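You operate a simulated robot arm through the tools that you are given. There is no shell and no other tool.

You are at the controls of a simulated two-armed robot. One attempt, no reset.

## Task
Clamp the yellow-marked shaft key, stone off its burr and put it in the white tray.
Fine: stone back in its place, clamp lever free again. What is to be rubbed or washed off counts as gone when no trace of it is left.
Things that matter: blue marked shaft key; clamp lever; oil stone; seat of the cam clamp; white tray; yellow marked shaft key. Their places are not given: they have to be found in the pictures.

Only the result counts: the job must be done as asked and must still hold three seconds after the hand-in. Knocking over, shifting, dropping, spilling or breaking anything else fails it.

## Robot
Two 7-joint arms with fingered hands on one trunk that stands fixed in place. Base frame: the origin is at the foot of the trunk, x ahead of it, y to its left, z up; the work surface is at about z = 860. Units: mm, rad, N and s.
The left shoulder is at [200, 135, 870], the right one opposite. Each reaches about 885 mm from its shoulder. Payload 4 kg a hand.
Tool frame (each hand has its own): the origin (TCP) lies between the finger pads and is the grasp point; the fingertips stand 25 mm ahead of it; z points along the fingers, y is the line along which they close. The gripper opens to 88 mm; its body begins 29 mm behind the TCP. The gripper is a hand of 4 fingers: y runs from the thumb to the fingers, the wrist lies at [-13, -106, -174] in the tool frame.
Orientation is that of the tool frame in the base frame, as [roll, pitch, yaw] about the fixed x, y, z axes, in that order (R = Rz(yaw) Ry(pitch) Rx(roll)). With the fingers straight down and the wrist toward the robot, the tool's x, y and z point along [0, 1, 0], [1, 0, 0] and [0, 0, -1] of the base frame.

## Interface
- The arms move only by the tool jog_arm. It takes "left_targets", "right_targets" or both (then of equal length, played together; a hand with none holds still); each is a list of rows, each an object of numbers (a shift or turn left out is 0): "rx", "ry", "rz": the turn, a rotation vector about the base's x, y, z in units of 8 degrees (1.0 is 8 degrees); "x", "y", "z": the shift along the base's x, y, z in units of 20 mm (1.0 is 20 mm). In form: [{"rx": .., "ry": .., "rz": .., "x": .., "y": .., "z": ..}, ...]. A call has 1 to 20 rows; each row shifts and turns the commanded pose from where the row before left it. A call with a number of a shift or a turn outside -1 to 1 is refused whole. Each row takes 0.2 s and may step no farther than 50 mm and 0.15 rad from the row before; otherwise, the whole call is refused. A pose out of reach is approached as far as the arm can. The call stops where the force on the tool passes 40 N (or 10 N more than at its start, if that is more) or the arm is blocked; 0.2 s more then pass. In this call time passes only in rows, and 0.2 s behind the last. The reply holds the time, the measured pose of the TCP, the force on the tool along the base axes, the opening and the grip force, in the units named above and with some noise, with the torque about the TCP (base axes, N m) and any sound that the robot's microphone picked up.
- Cameras (640 x 400 px; columns grow to the right, rows downward): "scene" is now at [134.6, -38, 1486.6]; the picture's right is [-0.48, -0.88, 0.00], its down [-0.57, 0.31, -0.76] and it looks along [0.67, -0.36, -0.65] (base axes); focal length 316 px, centre (320, 200). "left" rides on the left gripper at [-64, -83, -98] in its tool frame; the picture's right is [-0.62, -0.37, 0.69], its down [0.71, -0.63, 0.30] and it looks along [0.32, 0.68, 0.65] (tool axes); focal length 265 px, centre (320, 200). "right" rides on the right gripper at [64, -83, -98] in its tool frame; the picture's right is [-0.62, 0.37, -0.69], its down [-0.71, -0.63, 0.30] and it looks along [-0.32, 0.68, 0.65] (tool axes); focal length 265 px, centre (320, 200).
- snapshot(camera): a new picture of that camera. The clock stands still meanwhile.
- move_column(by): slides the trunk up (or, below 0, down) by that many mm; the arms and the scene camera ride with it, the base frame stays. It gives what a move gives, with no picture.
- finger_targets(index, middle, ring, thumb_bend, thumb_turn, hand): sets how far each is bent, from 0 (flat) to 100 (curled in); at 30 the hand is open as for a grip, at 70 the pads meet at the TCP. One left out holds its place. A second passes; each finger stops where it meets its share of the squeeze, and holds until it gets a number again. It is the only way to open and close the hand. It gives what a move gives, with no picture; readings hold the bend of each and the force on the fingers (four entries, about 0 where the hand has none), thumb and palm. thumb_turn goes from beside the hand (0) to across from the fingers (100), as for a grip.
- turn_head(pan, tilt): turns the head with the scene camera to pan (to the left, within 1.693 rad either way) and tilt (down, from -0.506 to 1.204), counted from straight ahead of the robot. It gives what a move gives.
- measure_at(camera, pixels): for up to 12 pixels [column, row] of the newest picture of that camera ("zoom" is the newest enlarged one), the place [x, y, z] in the base frame of the surface seen there, good to about 2 mm, but the place of the scene camera against the robot may be out by one fixed shift of up to 12 mm in any direction. The clock stands still meanwhile.
- enlarge(camera, box): a new picture of the part [left, top, right, bottom] of that camera's present view, enlarged. The clock stands still meanwhile.
- close_job(): hands the job in; it is judged then, once.

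Open the grippers and draw the arms clear of the work before you hand the job in, unless the task says otherwise.

The tools are called after ">>>" as name(argument=value, ...) on one line, values as JSON. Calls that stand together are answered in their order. jog_arm: Moves the arms, as the interface text tells. Its arguments: {"type":"object","properties":{"left_targets":{"type":"array","items":{"type":"object","properties":{"rx":{"type":"number"},"ry":{"type":"number"},"rz":{"type":"number"},"x":{"type":"number"},"y":{"type":"number"},"z":{"type":"number"}}}},"right_targets":{"type":"array","items":{"type":"object","properties":{"rx":{"type":"number"},"ry":{"type":"number"},"rz":{"type":"number"},"x":{"type":"number"},"y":{"type":"number"},"z":{"type":"number"}}}}},"required":[]} The other tools are called the same way: move_column (by) moves the trunk up or down; finger_targets (index, middle, ring, thumb_bend, thumb_turn, hand) moves the fingers one by one; turn_head (pan, tilt) turns the head that bears the scene camera; snapshot (camera) takes a picture; measure_at (camera, pixels) gives the place of the surface under pixels of a picture; enlarge (camera, box) takes an enlarged picture of a part of a camera's view; close_job () hands the job in.

At the start:

```text
time_s: 0.0
left_tcp_pos: [634.4, 59.8, 1084.6]
left_orientation: [-3.14, 0.0, 1.57]
left_contact_force: [0.2, -0.6, -0.3]
left_ft_torque: [0.0, -0.01, -0.05]
left_width: 87.8
left_grip_force: 0.0
left_shape: jaw
left_bend: [30.0, 30.0, 30.0, 30.0, 98.0]
left_finger forces: [0.0, 0.0, 0.0, 0.1, 0.0, 0.1]
right_tcp_pos: [422.5, -391.7, 1193.8]
right_orientation: [-3.14, 0.0, 1.571]
right_contact_force: [-0.1, 0.3, 0.3]
right_ft_torque: [0.04, 0.01, -0.01]
right_width: 87.6
right_grip_force: 0.1
right_shape: jaw
right_bend: [30.0, 30.0, 30.0, 30.0, 98.0]
right_finger forces: [0.0, 0.1, 0.0, 0.1, 0.0, 0.0]
trunk travel left (down, up): [-475.0, 295.0]
head pan, tilt (commanded): [-0.496, 0.707]
```

scene: 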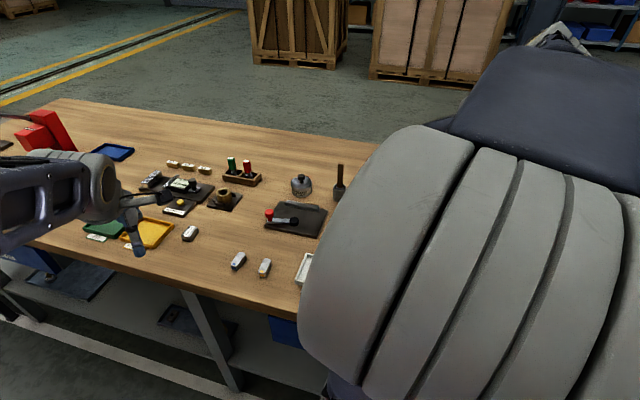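
right: 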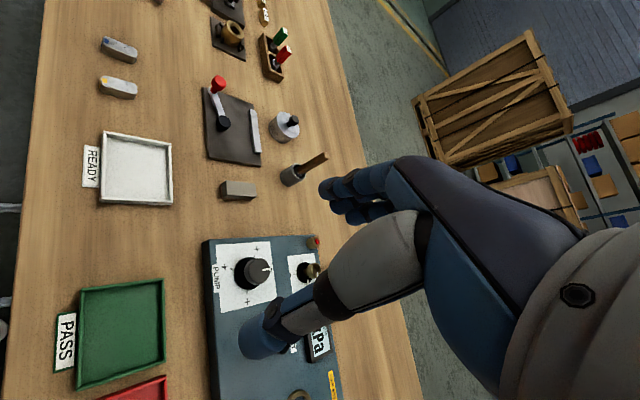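
left: 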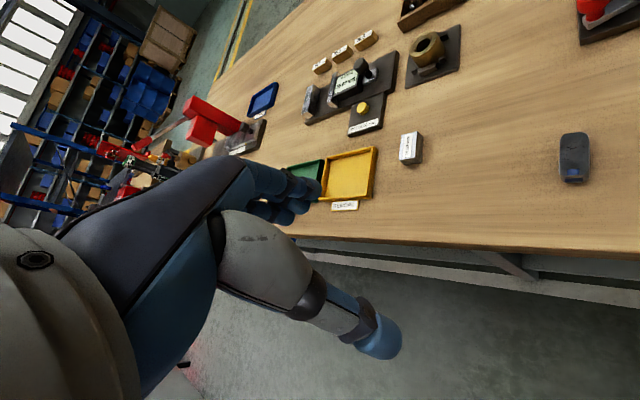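

The right camera shows two shaft keys near (118,49) (blue) and (117,87) (yellow), a white tray at (137,168), a clamp plate at (232,125) and a grey block at (238,190), perhaps the oil stone. I enlarge these regions first.

>>> enlarge(camera="right", box=[60, 20, 360, 220])

>>> enlarge(camera="scene", box=[200, 150, 360, 290])

>>> measure_at(camera="right", pixels=[[118, 49], [117, 87], [137, 168], [218, 85], [222, 123], [232, 150], [254, 130], [238, 190], [290, 175], [285, 122]])

```text
2.00 times, centred on (210, 120) of right
```

zoom: 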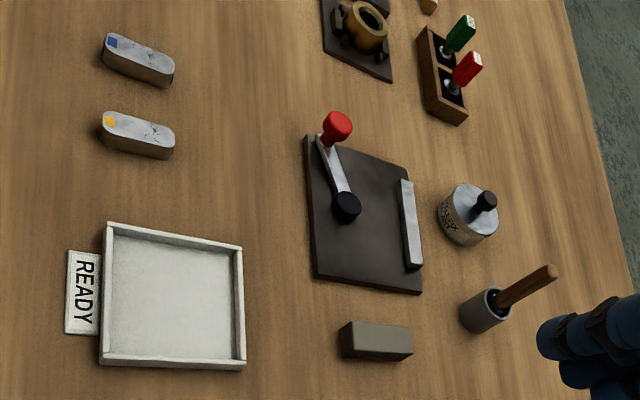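

```text
2.86 times, centred on (280, 220) of scene
```

zoom: 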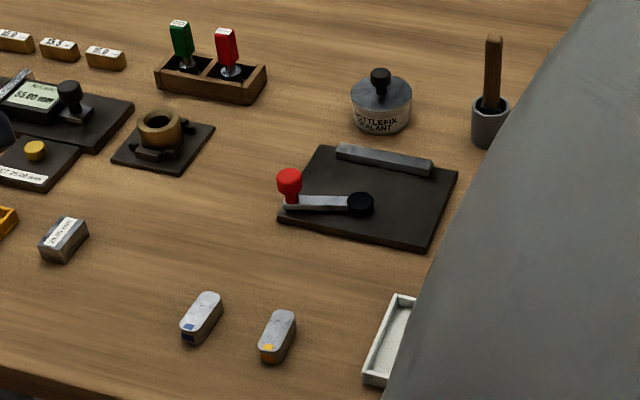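

```text
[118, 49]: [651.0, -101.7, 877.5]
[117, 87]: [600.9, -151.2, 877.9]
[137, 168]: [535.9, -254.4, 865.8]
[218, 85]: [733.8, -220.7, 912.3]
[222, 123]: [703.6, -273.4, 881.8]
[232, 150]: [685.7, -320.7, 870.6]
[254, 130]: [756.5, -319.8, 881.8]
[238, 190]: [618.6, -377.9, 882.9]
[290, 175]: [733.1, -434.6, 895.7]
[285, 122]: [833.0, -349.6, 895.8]
```

The right camera (no fixed shift) puts the yellow key at about [601,-151,878], the blue at [651,-102,878], the cam pivot at [704,-273], the knob at [734,-221,912], and the stone candidate at [619,-378,883]. I move the right hand closer for a better look at the burr and the clamp.

>>> jog_arm(right_targets=[{"x": 0.48, "y": 0.89, "z": -0.7}, {"x": 0.48, "y": 0.89, "z": -0.7}, {"x": 0.48, "y": 0.89, "z": -0.7}, {"x": 0.48, "y": 0.89, "z": -0.7}, {"x": 0.48, "y": 0.89, "z": -0.7}, {"x": 0.48, "y": 0.89, "z": -0.7}, {"x": 0.48, "y": 0.89, "z": -0.7}, {"x": 0.48, "y": 0.89, "z": -0.7}])

>>> snapshot(camera="right")

>>> snapshot(camera="scene")

```text
time_s: 1.8
left_tcp_pos: [634.3, 58.8, 1084.2]
left_orientation: [-3.141, 0.002, 1.572]
left_contact_force: [0.6, 0.8, 0.3]
left_ft_torque: [0.0, -0.02, -0.01]
left_width: 87.4
left_grip_force: 0.0
left_shape: jaw
left_bend: [30.0, 30.0, 30.0, 30.0, 98.0]
left_finger forces: [0.0, 0.0, 0.1, 0.1, 0.0, 0.0]
right_tcp_pos: [498.9, -248.2, 1079.6]
right_orientation: [-3.141, 0.001, 1.57]
right_contact_force: [0.4, 1.3, 0.0]
right_ft_torque: [0.02, 0.0, -0.03]
right_width: 87.6
right_grip_force: 0.0
right_shape: jaw
right_bend: [30.0, 30.0, 30.0, 30.0, 98.0]
right_finger forces: [0.1, 0.1, 0.0, 0.0, 0.0, 0.0]
trunk travel left (down, up): [-475.0, 295.0]
head pan, tilt (commanded): [-0.496, 0.707]
```

```text
taken
```

right: 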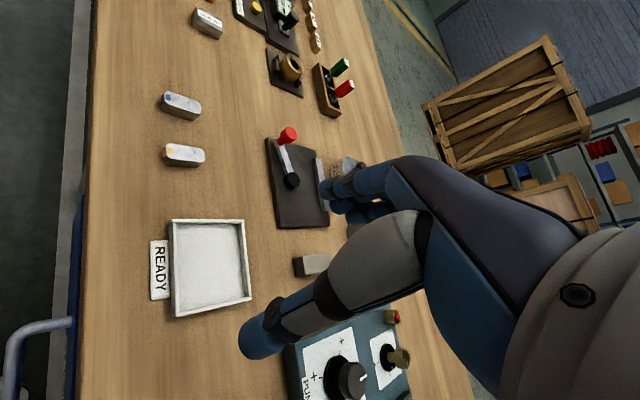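

```text
taken
```

scene: 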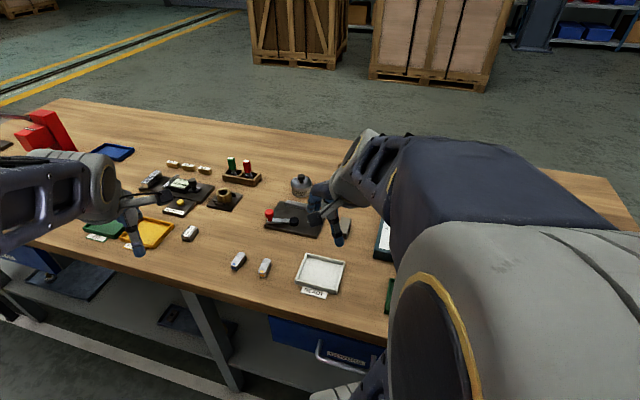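

Both keys are visible in the right view, yellow at (184,155), blue at (181,104). I enlarge to look for the burr and measure the geometry.

>>> enlarge(camera="right", box=[150, 80, 230, 180])

>>> measure_at(camera="right", pixels=[[170, 150], [201, 156], [184, 150], [184, 163], [165, 98], [198, 108], [272, 145], [279, 226], [329, 222], [316, 160], [322, 200], [291, 181]])

>>> enlarge(camera="right", box=[250, 120, 350, 280])

```text
4.00 times, centred on (190, 130) of right
```

zoom: 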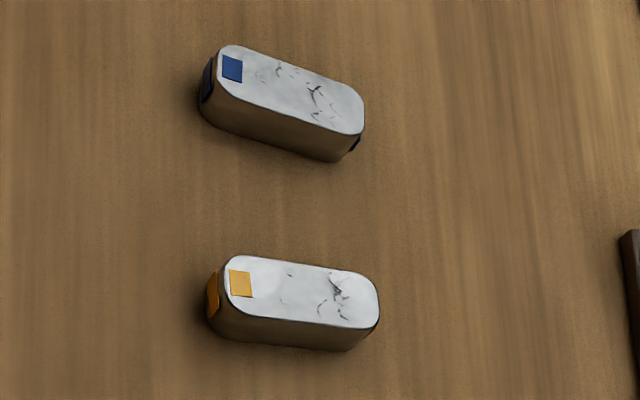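

```text
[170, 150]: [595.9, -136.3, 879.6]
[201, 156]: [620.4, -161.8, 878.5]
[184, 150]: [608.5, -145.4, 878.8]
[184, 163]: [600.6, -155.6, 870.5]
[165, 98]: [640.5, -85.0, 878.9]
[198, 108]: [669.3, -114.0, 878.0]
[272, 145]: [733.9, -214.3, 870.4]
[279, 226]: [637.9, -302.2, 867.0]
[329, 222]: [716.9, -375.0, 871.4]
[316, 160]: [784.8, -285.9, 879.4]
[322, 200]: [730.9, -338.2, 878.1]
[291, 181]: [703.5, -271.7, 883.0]
```

```text
2.50 times, centred on (300, 200) of right
```

zoom: 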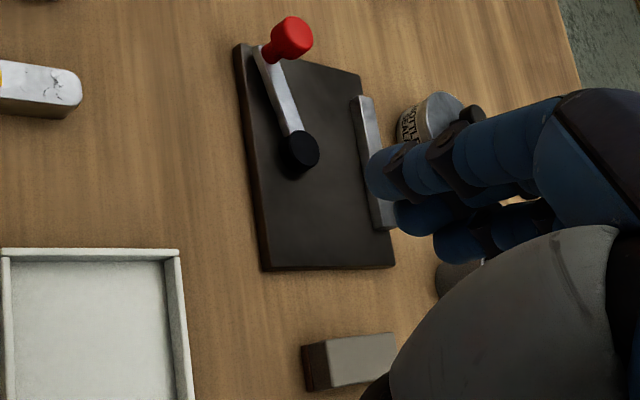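

The burr seems to be the dark scratchy ridge on the top face of the yellow key near its unmarked end. I shift the right hand to get an unobstructed close view of the clamp plate (its fence is now hidden by the fingers near (330,190)).

>>> jog_arm(right_targets=[{"x": 0.6, "y": -0.82, "z": -0.3}, {"x": 0.6, "y": -0.82, "z": -0.3}, {"x": 0.6, "y": -0.82, "z": -0.3}, {"x": 0.6, "y": -0.82, "z": -0.3}, {"x": 0.6, "y": -0.82, "z": -0.3}])

>>> enlarge(camera="right", box=[200, 100, 330, 230])

>>> snapshot(camera="right")

```text
time_s: 3.0
left_tcp_pos: [634.3, 60.1, 1084.3]
left_orientation: [3.141, 0.001, 1.571]
left_contact_force: [-0.3, -0.4, -0.4]
left_ft_torque: [0.0, -0.02, -0.01]
left_width: 87.5
left_grip_force: 0.1
left_shape: jaw
left_bend: [30.0, 30.0, 30.0, 30.0, 98.0]
left_finger forces: [0.0, 0.0, 0.0, 0.1, 0.0, 0.0]
right_tcp_pos: [559.6, -332.7, 1050.7]
right_orientation: [3.141, 0.001, 1.57]
right_contact_force: [0.1, -0.1, -0.9]
right_ft_torque: [0.0, 0.03, -0.01]
right_width: 87.4
right_grip_force: 0.0
right_shape: jaw
right_bend: [30.0, 30.0, 30.0, 30.0, 98.0]
right_finger forces: [0.0, 0.1, 0.0, 0.0, 0.1, 0.1]
trunk travel left (down, up): [-475.0, 295.0]
head pan, tilt (commanded): [-0.496, 0.707]
```

```text
3.08 times, centred on (265, 165) of right
```

zoom: 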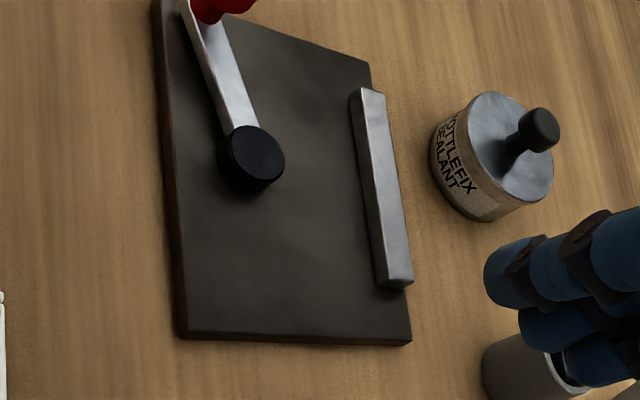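

```text
taken
```

right: 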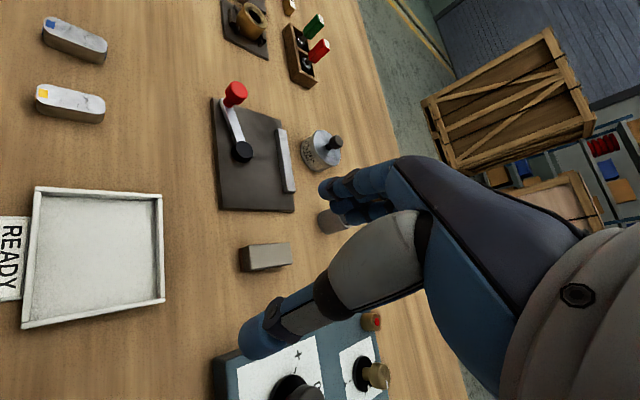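

Clear view of the clamp now. I measure the plate corners, fence edges, cam disc (252,157 in zoom) and lever points.

>>> measure_at(camera="zoom", pixels=[[160, 12], [182, 330], [405, 340], [368, 72], [355, 100], [375, 278], [408, 280], [378, 97], [255, 150], [240, 155], [275, 165], [250, 175]])

>>> measure_at(camera="right", pixels=[[235, 88], [228, 110], [238, 135], [242, 151], [264, 140], [262, 170], [230, 190], [245, 250], [265, 254], [285, 250], [245, 265], [290, 262]])

```text
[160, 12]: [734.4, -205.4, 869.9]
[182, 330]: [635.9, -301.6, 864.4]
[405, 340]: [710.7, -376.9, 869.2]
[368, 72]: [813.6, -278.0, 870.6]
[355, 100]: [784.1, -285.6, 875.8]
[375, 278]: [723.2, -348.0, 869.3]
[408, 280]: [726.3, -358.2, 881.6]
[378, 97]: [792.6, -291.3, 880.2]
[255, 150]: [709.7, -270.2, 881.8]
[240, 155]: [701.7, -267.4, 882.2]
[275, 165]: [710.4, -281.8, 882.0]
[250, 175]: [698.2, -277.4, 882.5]
```

```text
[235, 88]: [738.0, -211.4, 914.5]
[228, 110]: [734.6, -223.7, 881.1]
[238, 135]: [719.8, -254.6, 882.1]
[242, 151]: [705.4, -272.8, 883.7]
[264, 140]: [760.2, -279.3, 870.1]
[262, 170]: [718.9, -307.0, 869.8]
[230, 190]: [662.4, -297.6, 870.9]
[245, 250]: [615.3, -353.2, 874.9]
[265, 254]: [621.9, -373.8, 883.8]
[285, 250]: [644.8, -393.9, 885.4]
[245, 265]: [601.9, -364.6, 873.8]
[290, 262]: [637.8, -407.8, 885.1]
```

The plate is rotated about 45°, with fence near-face at 0.707(x−y)≈756.5 and pivot at about [705,-273]. Now I enlarge the yellow key at (70,103) and the stone at (265,255) for precise measures.

>>> enlarge(camera="right", box=[20, 70, 120, 135])

>>> measure_at(camera="zoom", pixels=[[100, 80], [150, 110], [120, 150], [480, 200], [540, 220], [500, 290], [300, 150], [300, 230], [200, 120], [420, 200], [420, 250], [540, 260]])

```text
6.15 times, centred on (70, 102) of right
```

zoom: 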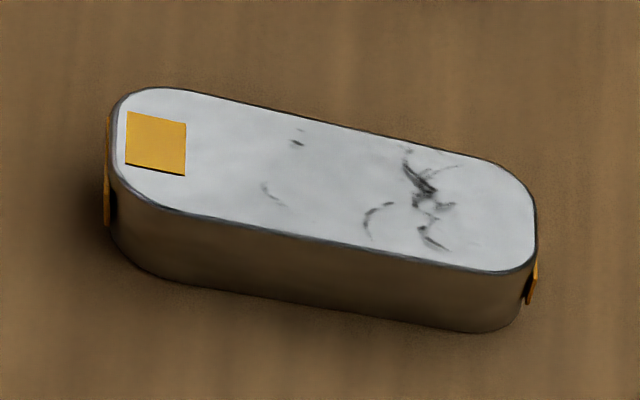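

```text
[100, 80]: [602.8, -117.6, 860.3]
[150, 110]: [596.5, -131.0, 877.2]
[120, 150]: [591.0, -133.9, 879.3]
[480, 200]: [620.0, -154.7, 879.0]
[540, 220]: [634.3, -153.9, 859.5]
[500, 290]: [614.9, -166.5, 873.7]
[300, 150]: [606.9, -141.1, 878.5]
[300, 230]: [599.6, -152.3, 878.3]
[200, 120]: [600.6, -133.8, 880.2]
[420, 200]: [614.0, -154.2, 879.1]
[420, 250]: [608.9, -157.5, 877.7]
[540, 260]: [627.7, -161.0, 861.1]
```

I measure the key's top outline and burr location from this zoom.

>>> measure_at(camera="zoom", pixels=[[118, 130], [530, 225], [330, 126], [310, 235], [160, 92], [490, 165], [170, 203], [490, 268], [422, 178], [430, 235], [370, 220], [535, 280]])

```text
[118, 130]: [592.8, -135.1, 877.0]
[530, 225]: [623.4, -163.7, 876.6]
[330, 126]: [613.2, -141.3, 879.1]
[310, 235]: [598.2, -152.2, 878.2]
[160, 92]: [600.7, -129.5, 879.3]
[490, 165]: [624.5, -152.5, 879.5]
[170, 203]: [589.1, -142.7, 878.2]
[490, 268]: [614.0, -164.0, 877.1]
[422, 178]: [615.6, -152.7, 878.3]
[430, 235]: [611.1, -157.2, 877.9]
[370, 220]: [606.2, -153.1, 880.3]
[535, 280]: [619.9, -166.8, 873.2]
```

The key is about 43×18×18 mm, centred near [608,-150], long axis at about −44° (perpendicular to the fence line). I look closer at the cam disc and lever to understand how it closes.

>>> enlarge(camera="right", box=[215, 75, 295, 175])

>>> enlarge(camera="scene", box=[255, 190, 335, 245])

>>> enlarge(camera="left", box=[540, 0, 640, 60])

```text
4.00 times, centred on (255, 125) of right
```

zoom: 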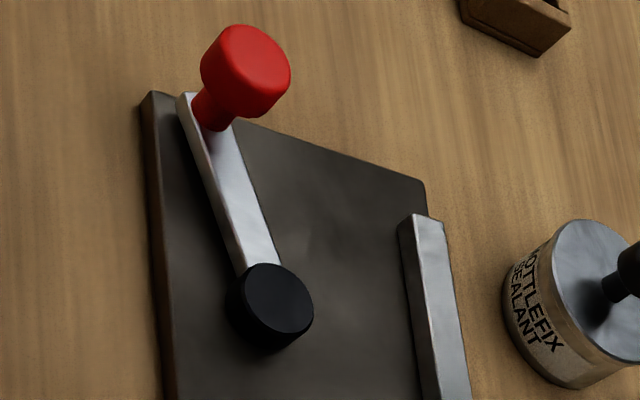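

```text
7.27 times, centred on (295, 218) of scene
```

zoom: 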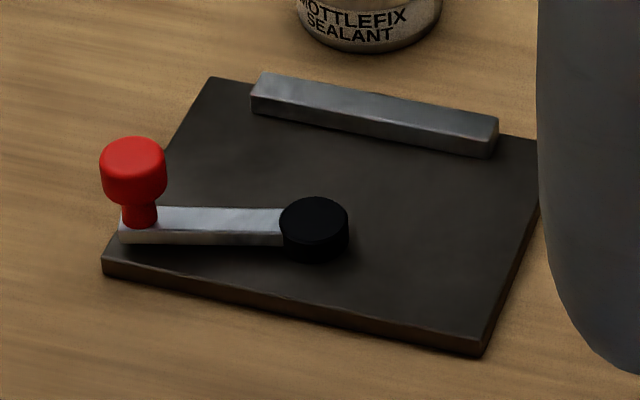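

```text
6.40 times, centred on (590, 30) of left
```

zoom: 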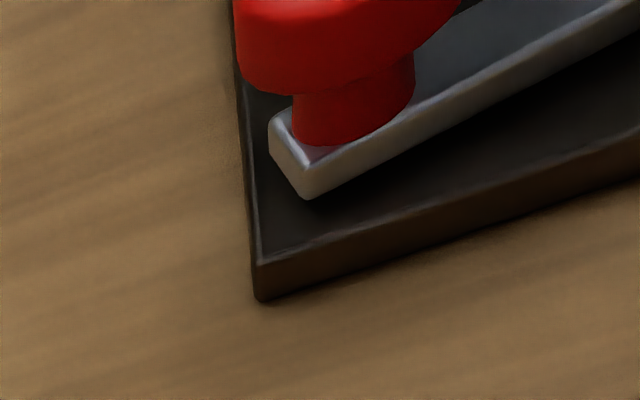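

The lever bar (z≈876–882) would hit the fence if swung toward it, so it most likely swings the other way (toward the operator). Now I zoom in on the stone at (265,255) to record its exact place.

>>> enlarge(camera="right", box=[225, 230, 305, 280])

>>> measure_at(camera="zoom", pixels=[[120, 120], [240, 220], [530, 115], [535, 240], [230, 140], [380, 130], [380, 220], [250, 270], [520, 270], [120, 250], [240, 330], [400, 180]])

```text
8.00 times, centred on (265, 255) of right
```

zoom: 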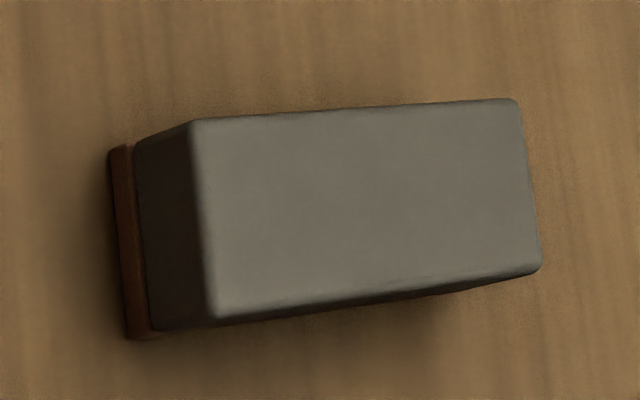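

```text
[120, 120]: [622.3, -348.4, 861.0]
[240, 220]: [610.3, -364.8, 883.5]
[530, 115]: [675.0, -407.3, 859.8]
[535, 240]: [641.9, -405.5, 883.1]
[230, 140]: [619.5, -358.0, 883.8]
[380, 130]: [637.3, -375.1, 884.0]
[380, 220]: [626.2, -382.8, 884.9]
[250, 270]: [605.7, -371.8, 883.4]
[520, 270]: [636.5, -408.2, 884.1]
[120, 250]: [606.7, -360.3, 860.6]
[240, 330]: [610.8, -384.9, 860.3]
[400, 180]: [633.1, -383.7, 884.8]
```

There's a thin reddish layer under the stone at (125,240) of the zoom. I measure the stone's top corners exactly and that base layer.

>>> measure_at(camera="zoom", pixels=[[203, 130], [510, 107], [533, 262], [220, 308], [120, 160], [130, 325], [165, 160], [175, 315], [370, 114], [205, 220], [526, 180], [370, 285]])

>>> enlarge(camera="scene", box=[320, 205, 380, 250])

```text
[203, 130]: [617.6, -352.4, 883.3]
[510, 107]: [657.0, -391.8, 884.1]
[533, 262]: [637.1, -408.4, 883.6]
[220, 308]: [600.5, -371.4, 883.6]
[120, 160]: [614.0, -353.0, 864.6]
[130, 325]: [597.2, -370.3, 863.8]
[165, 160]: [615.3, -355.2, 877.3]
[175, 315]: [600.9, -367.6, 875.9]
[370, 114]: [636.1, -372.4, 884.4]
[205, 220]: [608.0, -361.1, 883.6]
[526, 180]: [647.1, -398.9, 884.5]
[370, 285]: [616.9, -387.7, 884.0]
```

```text
8.89 times, centred on (350, 228) of scene
```

zoom: 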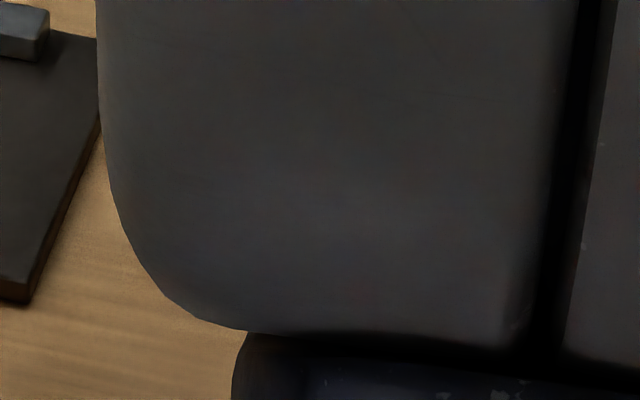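

Stone: ~56×26 mm, centre ≈[628,-381], top z≈884, sitting on a thin 4 mm rest; long axis at −45°. I preshape the right hand to half-open and move it above the yellow key, turning 45° so the fingers close across the key's width.

>>> finger_targets(hand="right", index=48, middle=48, ring=48, thumb_bend=48, thumb_turn=100)

>>> jog_arm(right_targets=[{"x": 0.24, "y": 0.92, "z": -0.25, "rz": 0.5625}, {"x": 0.24, "y": 0.92, "z": -0.25, "rz": 0.5625}, {"x": 0.24, "y": 0.92, "z": -0.25, "rz": 0.5625}, {"x": 0.24, "y": 0.92, "z": -0.25, "rz": 0.5625}, {"x": 0.24, "y": 0.92, "z": -0.25, "rz": 0.5625}, {"x": 0.24, "y": 0.92, "z": -0.25, "rz": 0.5625}, {"x": 0.24, "y": 0.92, "z": -0.25, "rz": 0.5625}, {"x": 0.24, "y": 0.92, "z": -0.25, "rz": 0.5625}, {"x": 0.24, "y": 0.92, "z": -0.25, "rz": 0.5625}, {"x": 0.24, "y": 0.92, "z": -0.25, "rz": 0.5625}])

>>> snapshot(camera="right")

>>> snapshot(camera="scene")

>>> snapshot(camera="left")

```text
time_s: 4.0
left_tcp_pos: [634.1, 59.3, 1085.7]
left_orientation: [-3.141, 0.001, 1.572]
left_contact_force: [-0.5, 0.7, -0.3]
left_ft_torque: [-0.04, -0.02, -0.01]
left_width: 87.7
left_grip_force: 0.1
left_shape: jaw
left_bend: [30.0, 30.0, 30.0, 30.0, 98.0]
left_finger forces: [0.1, 0.0, 0.1, 0.1, 0.0, 0.1]
right_tcp_pos: [558.6, -332.2, 1051.0]
right_orientation: [3.141, -0.001, 1.571]
right_contact_force: [-0.2, -0.7, -0.1]
right_ft_torque: [0.0, 0.02, 0.02]
right_width: 46.4
right_grip_force: 0.1
right_shape: fingers
right_bend: [48.0, 48.0, 48.0, 48.0, 100.0]
right_finger forces: [0.0, 0.0, 0.0, 0.0, 0.0, 0.0]
trunk travel left (down, up): [-475.0, 295.0]
head pan, tilt (commanded): [-0.496, 0.707]
```

```text
time_s: 6.2
left_tcp_pos: [635.8, 59.7, 1085.2]
left_orientation: [3.142, 0.0, 1.57]
left_contact_force: [-0.1, 0.0, -0.4]
left_ft_torque: [-0.03, -0.02, 0.02]
left_width: 87.4
left_grip_force: 0.0
left_shape: jaw
left_bend: [30.0, 30.0, 30.0, 30.0, 98.0]
left_finger forces: [0.1, 0.0, 0.1, 0.0, 0.0, 0.0]
right_tcp_pos: [608.4, -149.0, 1000.9]
right_orientation: [3.141, 0.001, 2.355]
right_contact_force: [-0.3, 0.4, -0.1]
right_ft_torque: [-0.01, -0.01, 0.01]
right_width: 46.4
right_grip_force: 0.0
right_shape: fingers
right_bend: [48.0, 48.0, 48.0, 48.0, 100.0]
right_finger forces: [0.0, 0.0, 0.1, 0.1, 0.0, 0.1]
trunk travel left (down, up): [-475.0, 295.0]
head pan, tilt (commanded): [-0.496, 0.707]
```

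```text
taken
```

right: 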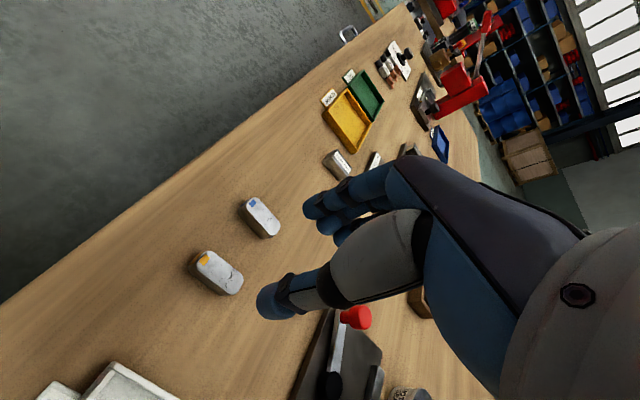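

```text
taken
```

scene: 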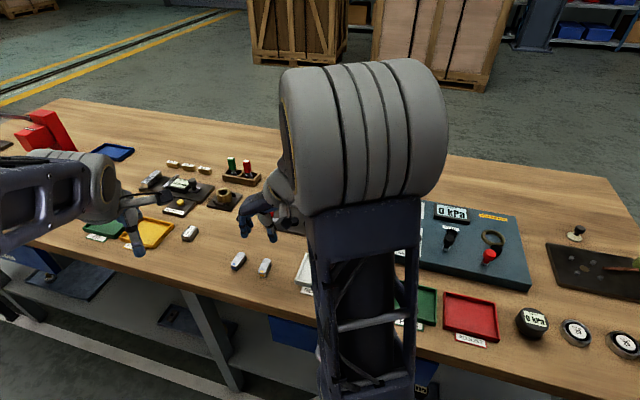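

```text
taken
```

left: 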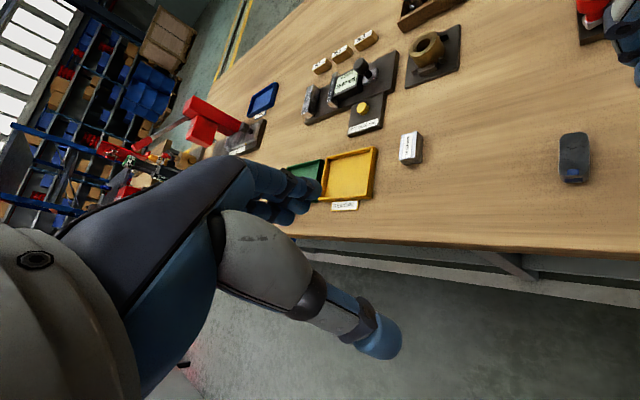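

The hand is above the keys; yellow key seen at (216,272), thumb tip at (268,302), fingertips near (310,205). I zoom and measure the key again plus the fingertips from here.

>>> enlarge(camera="right", box=[170, 180, 330, 330])

>>> measure_at(camera="right", pixels=[[195, 258], [240, 282], [223, 256], [211, 284], [204, 252], [238, 272], [225, 291], [268, 302], [258, 300], [306, 203], [312, 215], [338, 232]])

```text
2.67 times, centred on (250, 255) of right
```

zoom: 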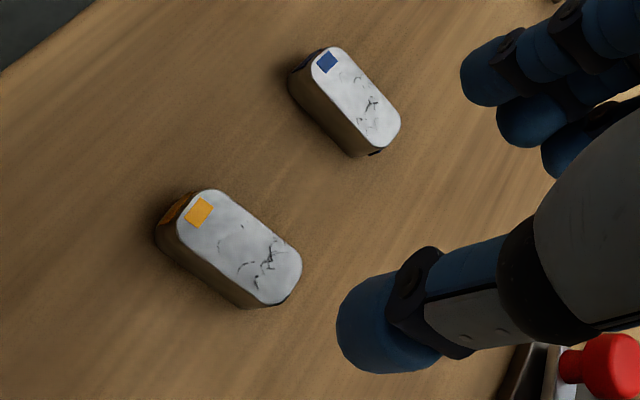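

```text
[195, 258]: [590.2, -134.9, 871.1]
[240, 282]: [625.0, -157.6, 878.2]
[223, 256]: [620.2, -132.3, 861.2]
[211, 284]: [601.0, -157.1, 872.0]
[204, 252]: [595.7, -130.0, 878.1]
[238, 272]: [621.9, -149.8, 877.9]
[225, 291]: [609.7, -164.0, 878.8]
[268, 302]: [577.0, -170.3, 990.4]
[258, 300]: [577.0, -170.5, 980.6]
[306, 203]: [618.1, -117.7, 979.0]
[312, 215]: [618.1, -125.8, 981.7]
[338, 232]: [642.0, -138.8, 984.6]
```

The fingertips are ~25 mm below the TCP as expected. I measure the yellow key's top outline on this zoom to fix its centre and heading.

>>> measure_at(camera="zoom", pixels=[[184, 208], [204, 193], [230, 200], [293, 252], [299, 270], [283, 298], [262, 302], [180, 232], [262, 225], [222, 270], [240, 245], [190, 240]])

```text
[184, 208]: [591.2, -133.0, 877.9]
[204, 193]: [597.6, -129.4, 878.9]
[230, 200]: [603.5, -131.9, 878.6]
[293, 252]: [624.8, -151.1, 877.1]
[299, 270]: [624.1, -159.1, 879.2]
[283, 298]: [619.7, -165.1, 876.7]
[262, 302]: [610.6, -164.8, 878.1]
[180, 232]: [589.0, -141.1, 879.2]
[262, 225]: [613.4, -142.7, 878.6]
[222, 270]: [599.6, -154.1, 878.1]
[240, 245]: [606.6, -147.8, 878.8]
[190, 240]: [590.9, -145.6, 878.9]
```

Key centre ≈[607,-148.3], long axis ≈−44°. I check the lateral positions of the three fingers in this zoom so I know where they will end up relative to the fence and the disc.

>>> measure_at(camera="zoom", pixels=[[470, 65], [468, 90], [490, 100], [503, 115], [510, 138], [530, 145], [546, 150], [552, 170], [345, 310], [350, 345], [375, 370], [400, 355]])

```text
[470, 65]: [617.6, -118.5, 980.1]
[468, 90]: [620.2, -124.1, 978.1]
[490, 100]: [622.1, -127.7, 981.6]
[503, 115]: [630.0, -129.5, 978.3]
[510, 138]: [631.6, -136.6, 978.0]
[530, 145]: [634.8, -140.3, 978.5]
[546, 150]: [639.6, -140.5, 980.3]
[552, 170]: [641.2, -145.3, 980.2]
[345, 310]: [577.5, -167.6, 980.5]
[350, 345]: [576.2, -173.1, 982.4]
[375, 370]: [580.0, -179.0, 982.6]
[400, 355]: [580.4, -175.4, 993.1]
```

Fingers sit at tool x of about +10/−6/−22 and the thumb near +2, so I shift the grasp 6 mm toward the marked end to keep the ring finger off the fence later. I descend to TCP ≈[602.6,-144,892].

>>> jog_arm(right_targets=[{"x": -0.235, "y": 0.165, "z": -0.5}, {"z": -0.9}, {"z": -0.9}, {"z": -0.9}, {"z": -0.9}, {"z": -0.7}, {"z": -0.6}])

>>> snapshot(camera="right")

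>>> enlarge(camera="scene", box=[215, 210, 305, 290])

```text
time_s: 7.8
left_tcp_pos: [634.3, 60.0, 1085.6]
left_orientation: [3.141, 0.002, 1.571]
left_contact_force: [-0.4, -0.2, 0.0]
left_ft_torque: [0.02, 0.0, -0.03]
left_width: 87.4
left_grip_force: 0.0
left_shape: jaw
left_bend: [30.0, 30.0, 30.0, 30.0, 98.0]
left_finger forces: [0.1, 0.1, 0.0, 0.1, 0.0, 0.0]
right_tcp_pos: [602.0, -144.2, 892.0]
right_orientation: [-3.14, 0.002, 2.354]
right_contact_force: [-0.9, 0.4, 0.3]
right_ft_torque: [-0.01, -0.01, -0.01]
right_width: 46.4
right_grip_force: 0.0
right_shape: fingers
right_bend: [48.0, 48.0, 48.0, 48.0, 100.0]
right_finger forces: [0.0, 0.0, 0.0, 0.0, 0.1, 0.1]
trunk travel left (down, up): [-475.0, 295.0]
head pan, tilt (commanded): [-0.496, 0.707]
```

```text
taken
```

right: 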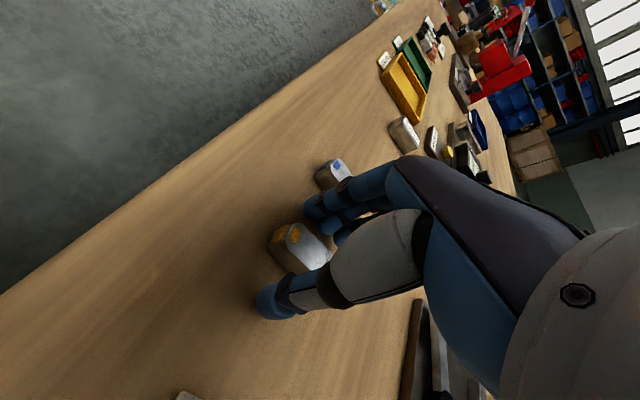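

```text
5.00 times, centred on (260, 250) of scene
```

zoom: 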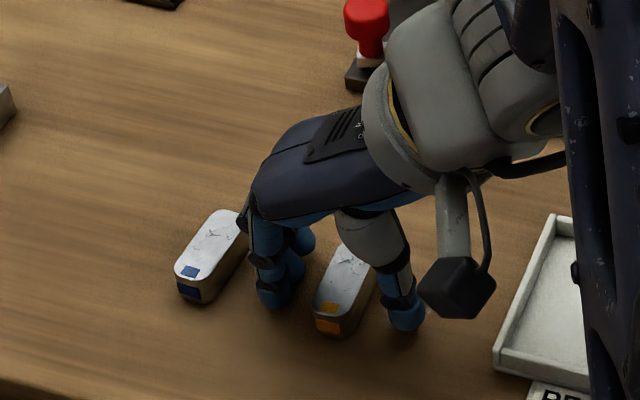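

The yellow key is between thumb and fingers, the blue one clear of them. I close the right hand on the yellow key.

>>> finger_targets(hand="right", index=72, middle=72, ring=72, thumb_bend=72)

>>> enlarge(camera="scene", box=[215, 210, 305, 290])

>>> enlarge(camera="right", box=[240, 140, 360, 330])

```text
time_s: 8.8
left_tcp_pos: [633.5, 60.1, 1084.7]
left_orientation: [-3.141, 0.001, 1.57]
left_contact_force: [-0.9, 0.3, 0.5]
left_ft_torque: [-0.03, 0.01, 0.03]
left_width: 87.7
left_grip_force: 0.1
left_shape: jaw
left_bend: [30.0, 30.0, 30.0, 30.0, 98.0]
left_finger forces: [0.1, 0.0, 0.0, 0.1, 0.1, 0.1]
right_tcp_pos: [603.7, -144.4, 892.5]
right_orientation: [-3.141, -0.001, 2.356]
right_contact_force: [-0.1, 1.5, 0.5]
right_ft_torque: [0.05, 0.03, -0.03]
right_width: 13.6
right_grip_force: 10.9
right_shape: fingers
right_bend: [71.0, 67.0, 71.0, 62.0, 100.0]
right_finger forces: [5.4, 3.4, 2.0, 0.1, 10.7, 0.0]
trunk travel left (down, up): [-475.0, 295.0]
head pan, tilt (commanded): [-0.496, 0.707]
```

```text
5.00 times, centred on (260, 250) of scene
```

zoom: 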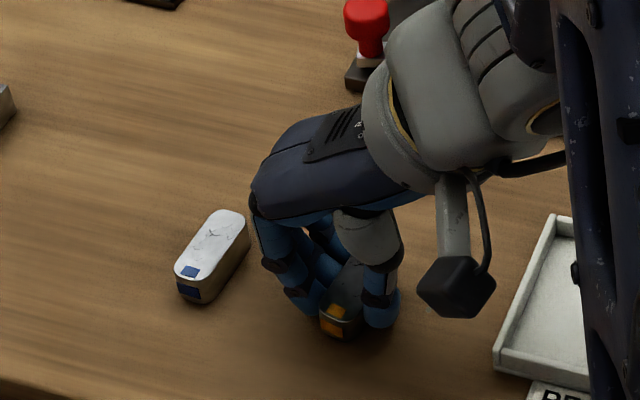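

```text
2.11 times, centred on (300, 235) of right
```

zoom: 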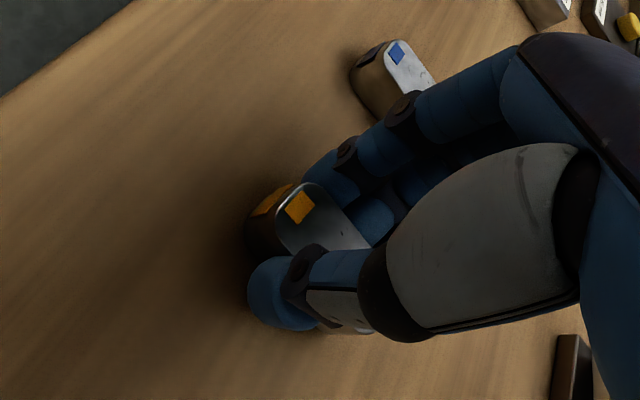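

The grip holds with about 10.7 N at the thumb and all three fingers in contact. I lift the key 60 mm and check it.

>>> jog_arm(right_targets=[{"z": 0.3}, {"z": 0.6}, {"z": 0.7}, {"z": 0.7}, {"z": 0.7}])

>>> enlarge(camera="right", box=[240, 140, 360, 330])

>>> enlarge(camera="scene", box=[215, 190, 305, 280])

```text
time_s: 10.0
left_tcp_pos: [634.8, 59.7, 1085.5]
left_orientation: [-3.141, -0.001, 1.571]
left_contact_force: [0.3, -0.1, -0.8]
left_ft_torque: [0.02, -0.03, 0.01]
left_width: 87.7
left_grip_force: 0.0
left_shape: jaw
left_bend: [30.0, 30.0, 30.0, 30.0, 98.0]
left_finger forces: [0.0, 0.0, 0.1, 0.0, 0.1, 0.0]
right_tcp_pos: [603.4, -144.1, 953.7]
right_orientation: [3.141, 0.001, 2.356]
right_contact_force: [-0.3, 0.2, -1.7]
right_ft_torque: [0.02, -0.02, 0.02]
right_width: 13.6
right_grip_force: 10.4
right_shape: fingers
right_bend: [71.0, 67.0, 71.0, 62.0, 100.0]
right_finger forces: [5.4, 3.4, 2.0, 0.0, 10.8, 0.0]
trunk travel left (down, up): [-475.0, 295.0]
head pan, tilt (commanded): [-0.496, 0.707]
```

```text
2.11 times, centred on (300, 235) of right
```

zoom: 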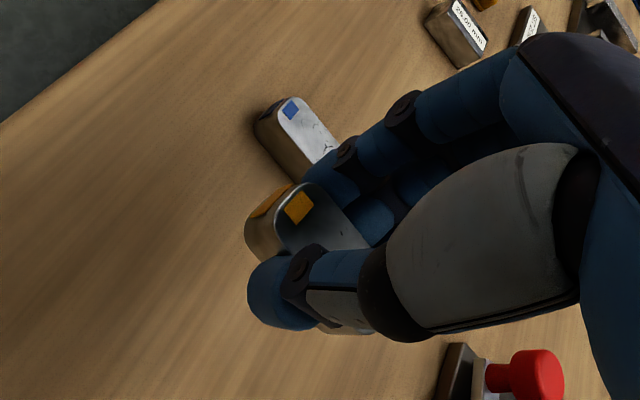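

```text
4.44 times, centred on (260, 235) of scene
```

zoom: 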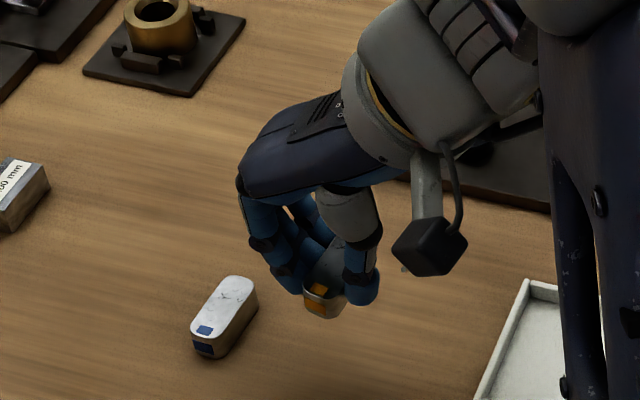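

The key came up cleanly. I measure it in the hand (top face near (300,210), sides at (262,230), (325,325)) to know its offset from the TCP.

>>> enlarge(camera="right", box=[255, 200, 335, 310])

>>> measure_at(camera="zoom", pixels=[[235, 110], [215, 135], [260, 115], [300, 150], [340, 190], [250, 170], [300, 200], [280, 185], [170, 150], [200, 190], [360, 215], [320, 350]])

```text
3.64 times, centred on (295, 255) of right
```

zoom: 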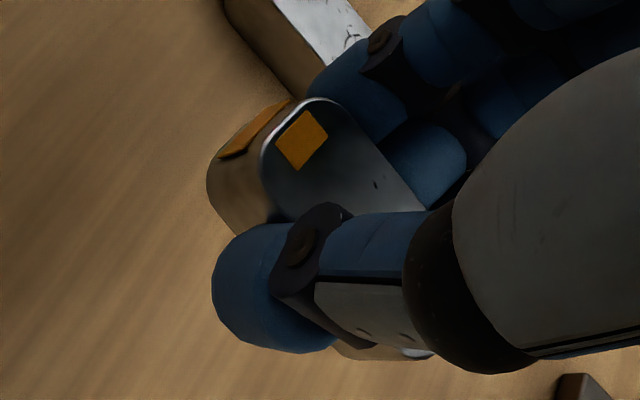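

```text
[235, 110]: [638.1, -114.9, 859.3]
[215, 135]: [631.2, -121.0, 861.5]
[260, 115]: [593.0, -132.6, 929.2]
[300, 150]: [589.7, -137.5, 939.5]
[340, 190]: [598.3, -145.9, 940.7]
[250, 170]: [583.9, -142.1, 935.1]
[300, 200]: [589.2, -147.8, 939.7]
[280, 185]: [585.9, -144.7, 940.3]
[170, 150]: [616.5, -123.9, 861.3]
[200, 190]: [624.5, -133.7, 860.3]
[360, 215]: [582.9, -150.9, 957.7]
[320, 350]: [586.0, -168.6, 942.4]
```

I measure the visible edges of the held key (finger-side edge (345,112)–(418,200), marked end around (264,160)).

>>> measure_at(camera="zoom", pixels=[[340, 110], [362, 135], [390, 170], [412, 197], [268, 150], [270, 175], [275, 200], [290, 118], [310, 105], [385, 195], [290, 218], [410, 352]])

```text
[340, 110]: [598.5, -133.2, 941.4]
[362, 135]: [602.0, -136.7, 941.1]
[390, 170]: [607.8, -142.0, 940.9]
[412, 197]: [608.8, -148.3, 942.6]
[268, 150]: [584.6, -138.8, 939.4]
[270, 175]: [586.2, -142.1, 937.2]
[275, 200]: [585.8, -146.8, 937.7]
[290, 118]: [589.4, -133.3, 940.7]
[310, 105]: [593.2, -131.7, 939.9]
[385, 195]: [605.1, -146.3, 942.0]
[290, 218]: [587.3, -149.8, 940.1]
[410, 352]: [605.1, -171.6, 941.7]
```

One point near (410,352) seems off; I re-measure that strip and the far part of the finger-side edge to determine the key's angle in the hand.

>>> measure_at(camera="zoom", pixels=[[400, 355], [422, 356], [375, 354], [355, 352], [430, 352], [400, 183], [420, 205], [350, 118], [370, 142], [325, 98], [405, 350], [340, 350]])

>>> enlarge(camera="right", box=[280, 270, 360, 310])

```text
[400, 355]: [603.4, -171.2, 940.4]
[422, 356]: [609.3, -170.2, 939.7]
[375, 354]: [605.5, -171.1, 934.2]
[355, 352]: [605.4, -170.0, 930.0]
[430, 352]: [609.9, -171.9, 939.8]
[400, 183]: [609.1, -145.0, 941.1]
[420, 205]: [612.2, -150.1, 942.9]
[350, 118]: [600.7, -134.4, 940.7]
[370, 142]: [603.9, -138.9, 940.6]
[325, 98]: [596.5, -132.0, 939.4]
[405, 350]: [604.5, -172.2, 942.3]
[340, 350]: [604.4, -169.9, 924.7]
```

```text
8.00 times, centred on (320, 290) of right
```

zoom: 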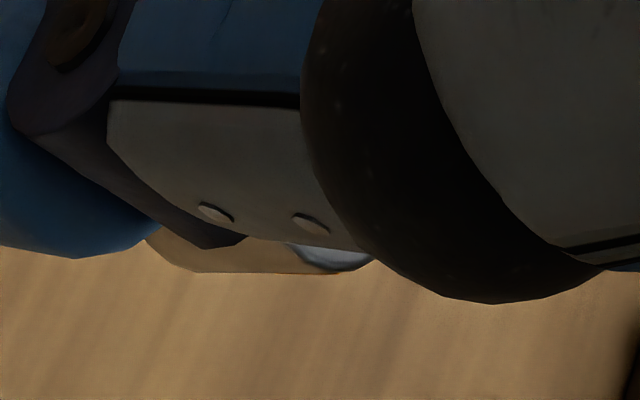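

The key sits about 8.5° rotated in the grip and offset ~(−1,−8) mm from the TCP. I turn the hand +8.5° and carry the key above the seat (target key centre ≈[733,-300]).

>>> jog_arm(right_targets=[{"z": 0.9}, {"z": 0.6, "rz": 0.1}, {"x": 0.65, "y": -0.743, "rz": 0.1}, {"x": 0.65, "y": -0.743, "rz": 0.1}, {"x": 0.65, "y": -0.743, "rz": 0.1}, {"x": 0.65, "y": -0.743, "rz": 0.1}, {"x": 0.65, "y": -0.743, "rz": 0.1}, {"x": 0.65, "y": -0.743, "rz": 0.1}, {"x": 0.65, "y": -0.743, "rz": 0.1}, {"x": 0.65, "y": -0.743, "rz": 0.1}, {"x": 0.65, "y": -0.743, "rz": 0.1}, {"x": 0.65, "y": -0.743, "rz": 0.06}])

>>> snapshot(camera="right")

>>> snapshot(camera="scene")

```text
time_s: 12.6
left_tcp_pos: [634.4, 60.7, 1083.8]
left_orientation: [-3.14, 0.0, 1.571]
left_contact_force: [0.3, -0.8, 0.5]
left_ft_torque: [0.0, -0.01, 0.05]
left_width: 87.8
left_grip_force: 0.0
left_shape: jaw
left_bend: [30.0, 30.0, 30.0, 30.0, 98.0]
left_finger forces: [0.0, 0.1, 0.0, 0.0, 0.1, 0.1]
right_tcp_pos: [730.9, -292.3, 982.5]
right_orientation: [3.141, 0.0, 2.504]
right_contact_force: [0.7, -0.1, -1.3]
right_ft_torque: [-0.03, -0.02, 0.02]
right_width: 13.6
right_grip_force: 10.5
right_shape: fingers
right_bend: [71.0, 67.0, 71.0, 62.0, 100.0]
right_finger forces: [5.2, 3.3, 1.8, 0.0, 10.5, 0.0]
trunk travel left (down, up): [-475.0, 295.0]
head pan, tilt (commanded): [-0.496, 0.707]
```

```text
taken
```

right: 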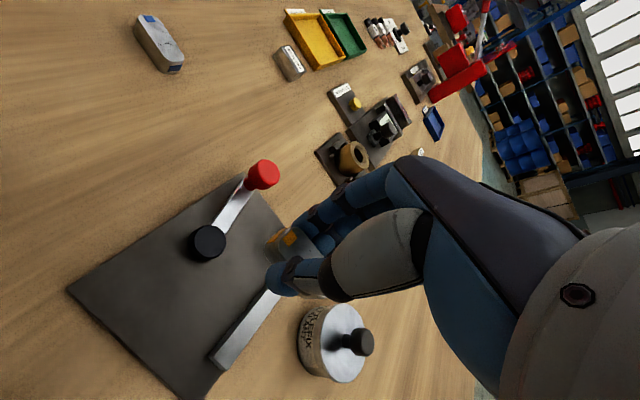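

```text
taken
```

scene: 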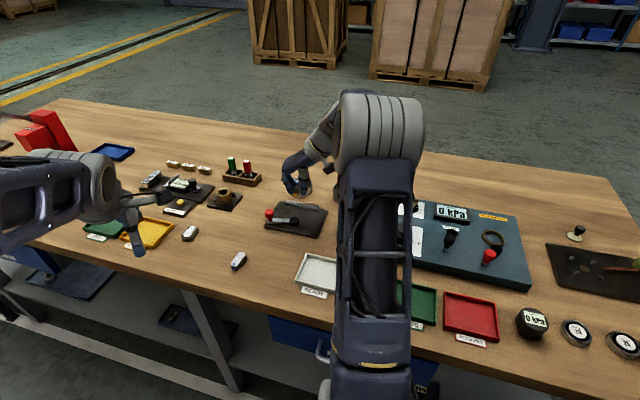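

Good view of the clamp from above now: disc at (209,242), fence from (275,292) to (218,362). I zoom in and re-measure disc, fence and held key.

>>> enlarge(camera="right", box=[180, 190, 340, 370])

>>> measure_at(camera="zoom", pixels=[[190, 115], [150, 115], [235, 115], [190, 85], [190, 150], [325, 225], [175, 375], [205, 385], [345, 230], [330, 115], [300, 125], [355, 145]])

```text
2.22 times, centred on (260, 280) of right
```

zoom: 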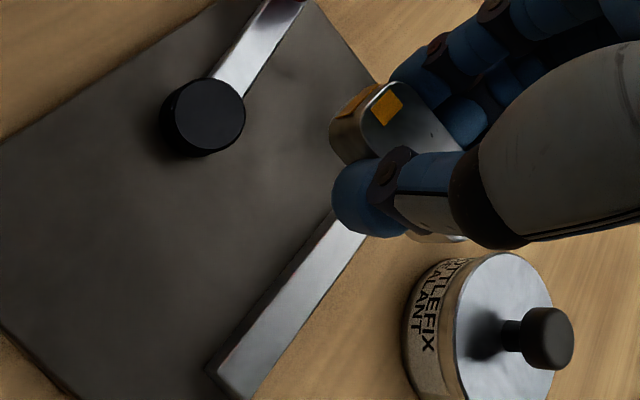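

```text
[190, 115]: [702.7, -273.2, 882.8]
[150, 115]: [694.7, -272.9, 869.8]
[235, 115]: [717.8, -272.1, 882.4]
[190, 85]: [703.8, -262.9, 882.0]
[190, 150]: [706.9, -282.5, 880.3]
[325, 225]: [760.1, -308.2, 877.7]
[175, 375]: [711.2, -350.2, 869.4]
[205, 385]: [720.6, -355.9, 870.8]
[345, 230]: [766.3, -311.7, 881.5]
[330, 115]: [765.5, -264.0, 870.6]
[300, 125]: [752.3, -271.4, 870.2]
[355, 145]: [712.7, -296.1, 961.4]
```

Disc edge is at n≈706.5 and fence face at n≈756, leaving about 49 mm for the 43 mm key. I verify the held key's edges in this view.

>>> measure_at(camera="zoom", pixels=[[405, 92], [420, 107], [435, 122], [450, 138], [366, 115], [370, 135], [385, 88], [420, 236], [435, 240], [410, 232], [400, 130], [320, 235]])

>>> measure_at(camera="right", pixels=[[240, 332], [260, 308], [225, 350], [250, 320], [232, 352], [270, 305], [218, 362], [209, 241], [200, 240], [218, 243], [262, 174], [245, 200]])

```text
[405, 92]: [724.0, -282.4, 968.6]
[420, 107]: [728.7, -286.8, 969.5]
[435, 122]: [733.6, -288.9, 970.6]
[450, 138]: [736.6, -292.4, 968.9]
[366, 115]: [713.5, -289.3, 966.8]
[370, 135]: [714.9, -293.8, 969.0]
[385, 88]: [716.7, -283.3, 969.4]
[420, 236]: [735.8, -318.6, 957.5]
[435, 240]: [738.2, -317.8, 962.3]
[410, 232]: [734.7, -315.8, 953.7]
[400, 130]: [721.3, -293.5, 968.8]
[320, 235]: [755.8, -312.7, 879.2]
```

```text
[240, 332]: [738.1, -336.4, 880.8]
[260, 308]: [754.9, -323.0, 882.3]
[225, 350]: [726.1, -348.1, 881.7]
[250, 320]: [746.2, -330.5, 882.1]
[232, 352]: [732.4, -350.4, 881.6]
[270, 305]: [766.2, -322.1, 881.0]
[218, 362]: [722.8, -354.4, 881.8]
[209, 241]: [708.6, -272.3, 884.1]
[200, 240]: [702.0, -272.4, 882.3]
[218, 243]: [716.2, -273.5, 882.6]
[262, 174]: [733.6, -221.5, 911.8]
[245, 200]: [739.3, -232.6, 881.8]
```

The held key is centred about n≈729.5, u≈−305, aligned with the seat. I nudge it 1.5 mm toward the fence and descend to just above the plate.

>>> jog_arm(right_targets=[{"x": 0.053, "y": -0.053, "z": -0.5}, {"z": -0.8}, {"z": -0.8}, {"z": -0.8}, {"z": -0.6}, {"z": -0.3}])

>>> enlarge(camera="right", box=[210, 180, 350, 340])

>>> enlarge(camera="scene", box=[255, 180, 345, 245])

>>> snapshot(camera="left")

```text
time_s: 14.0
left_tcp_pos: [634.5, 60.3, 1084.6]
left_orientation: [3.141, 0.0, 1.57]
left_contact_force: [0.0, 1.0, -0.1]
left_ft_torque: [-0.03, -0.01, 0.04]
left_width: 87.6
left_grip_force: 0.0
left_shape: jaw
left_bend: [30.0, 30.0, 30.0, 30.0, 98.0]
left_finger forces: [0.1, 0.0, 0.1, 0.1, 0.0, 0.0]
right_tcp_pos: [733.0, -293.5, 908.3]
right_orientation: [-3.141, 0.001, 2.503]
right_contact_force: [-0.4, -0.4, -1.2]
right_ft_torque: [0.03, -0.02, -0.03]
right_width: 13.8
right_grip_force: 10.8
right_shape: fingers
right_bend: [71.0, 67.0, 71.0, 62.0, 100.0]
right_finger forces: [5.2, 3.4, 1.9, 0.1, 10.6, 0.0]
trunk travel left (down, up): [-475.0, 295.0]
head pan, tilt (commanded): [-0.496, 0.707]
```

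```text
2.50 times, centred on (280, 260) of right
```

zoom: 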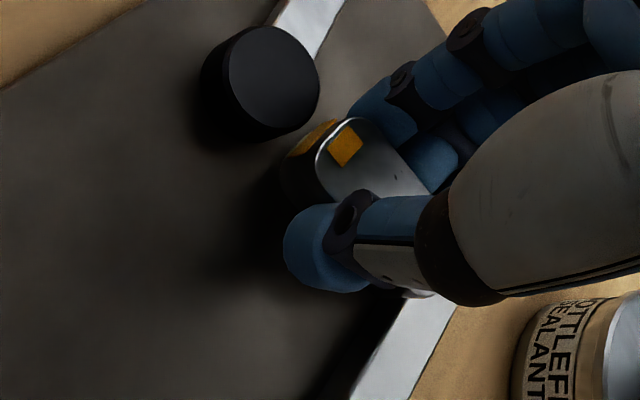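

```text
6.15 times, centred on (300, 212) of scene
```

zoom: 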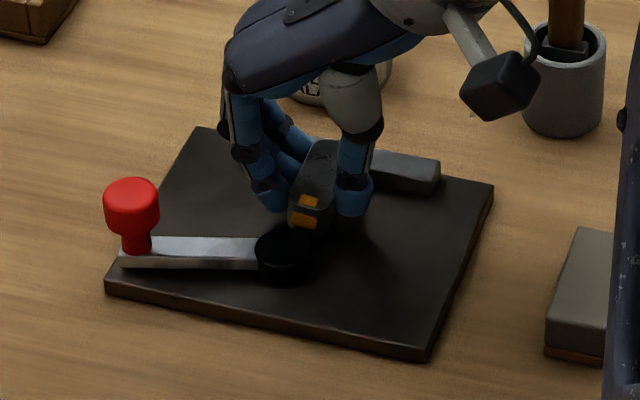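

```text
taken
```

left: 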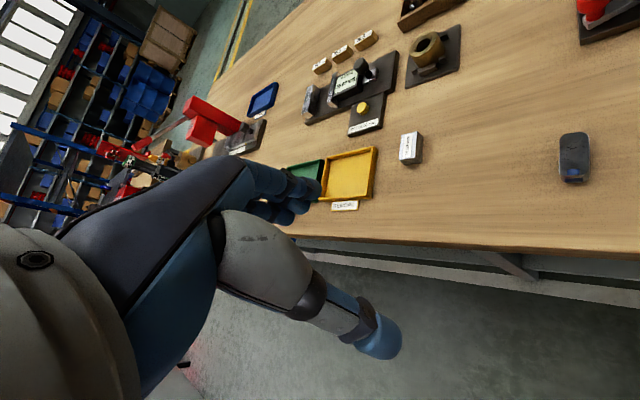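

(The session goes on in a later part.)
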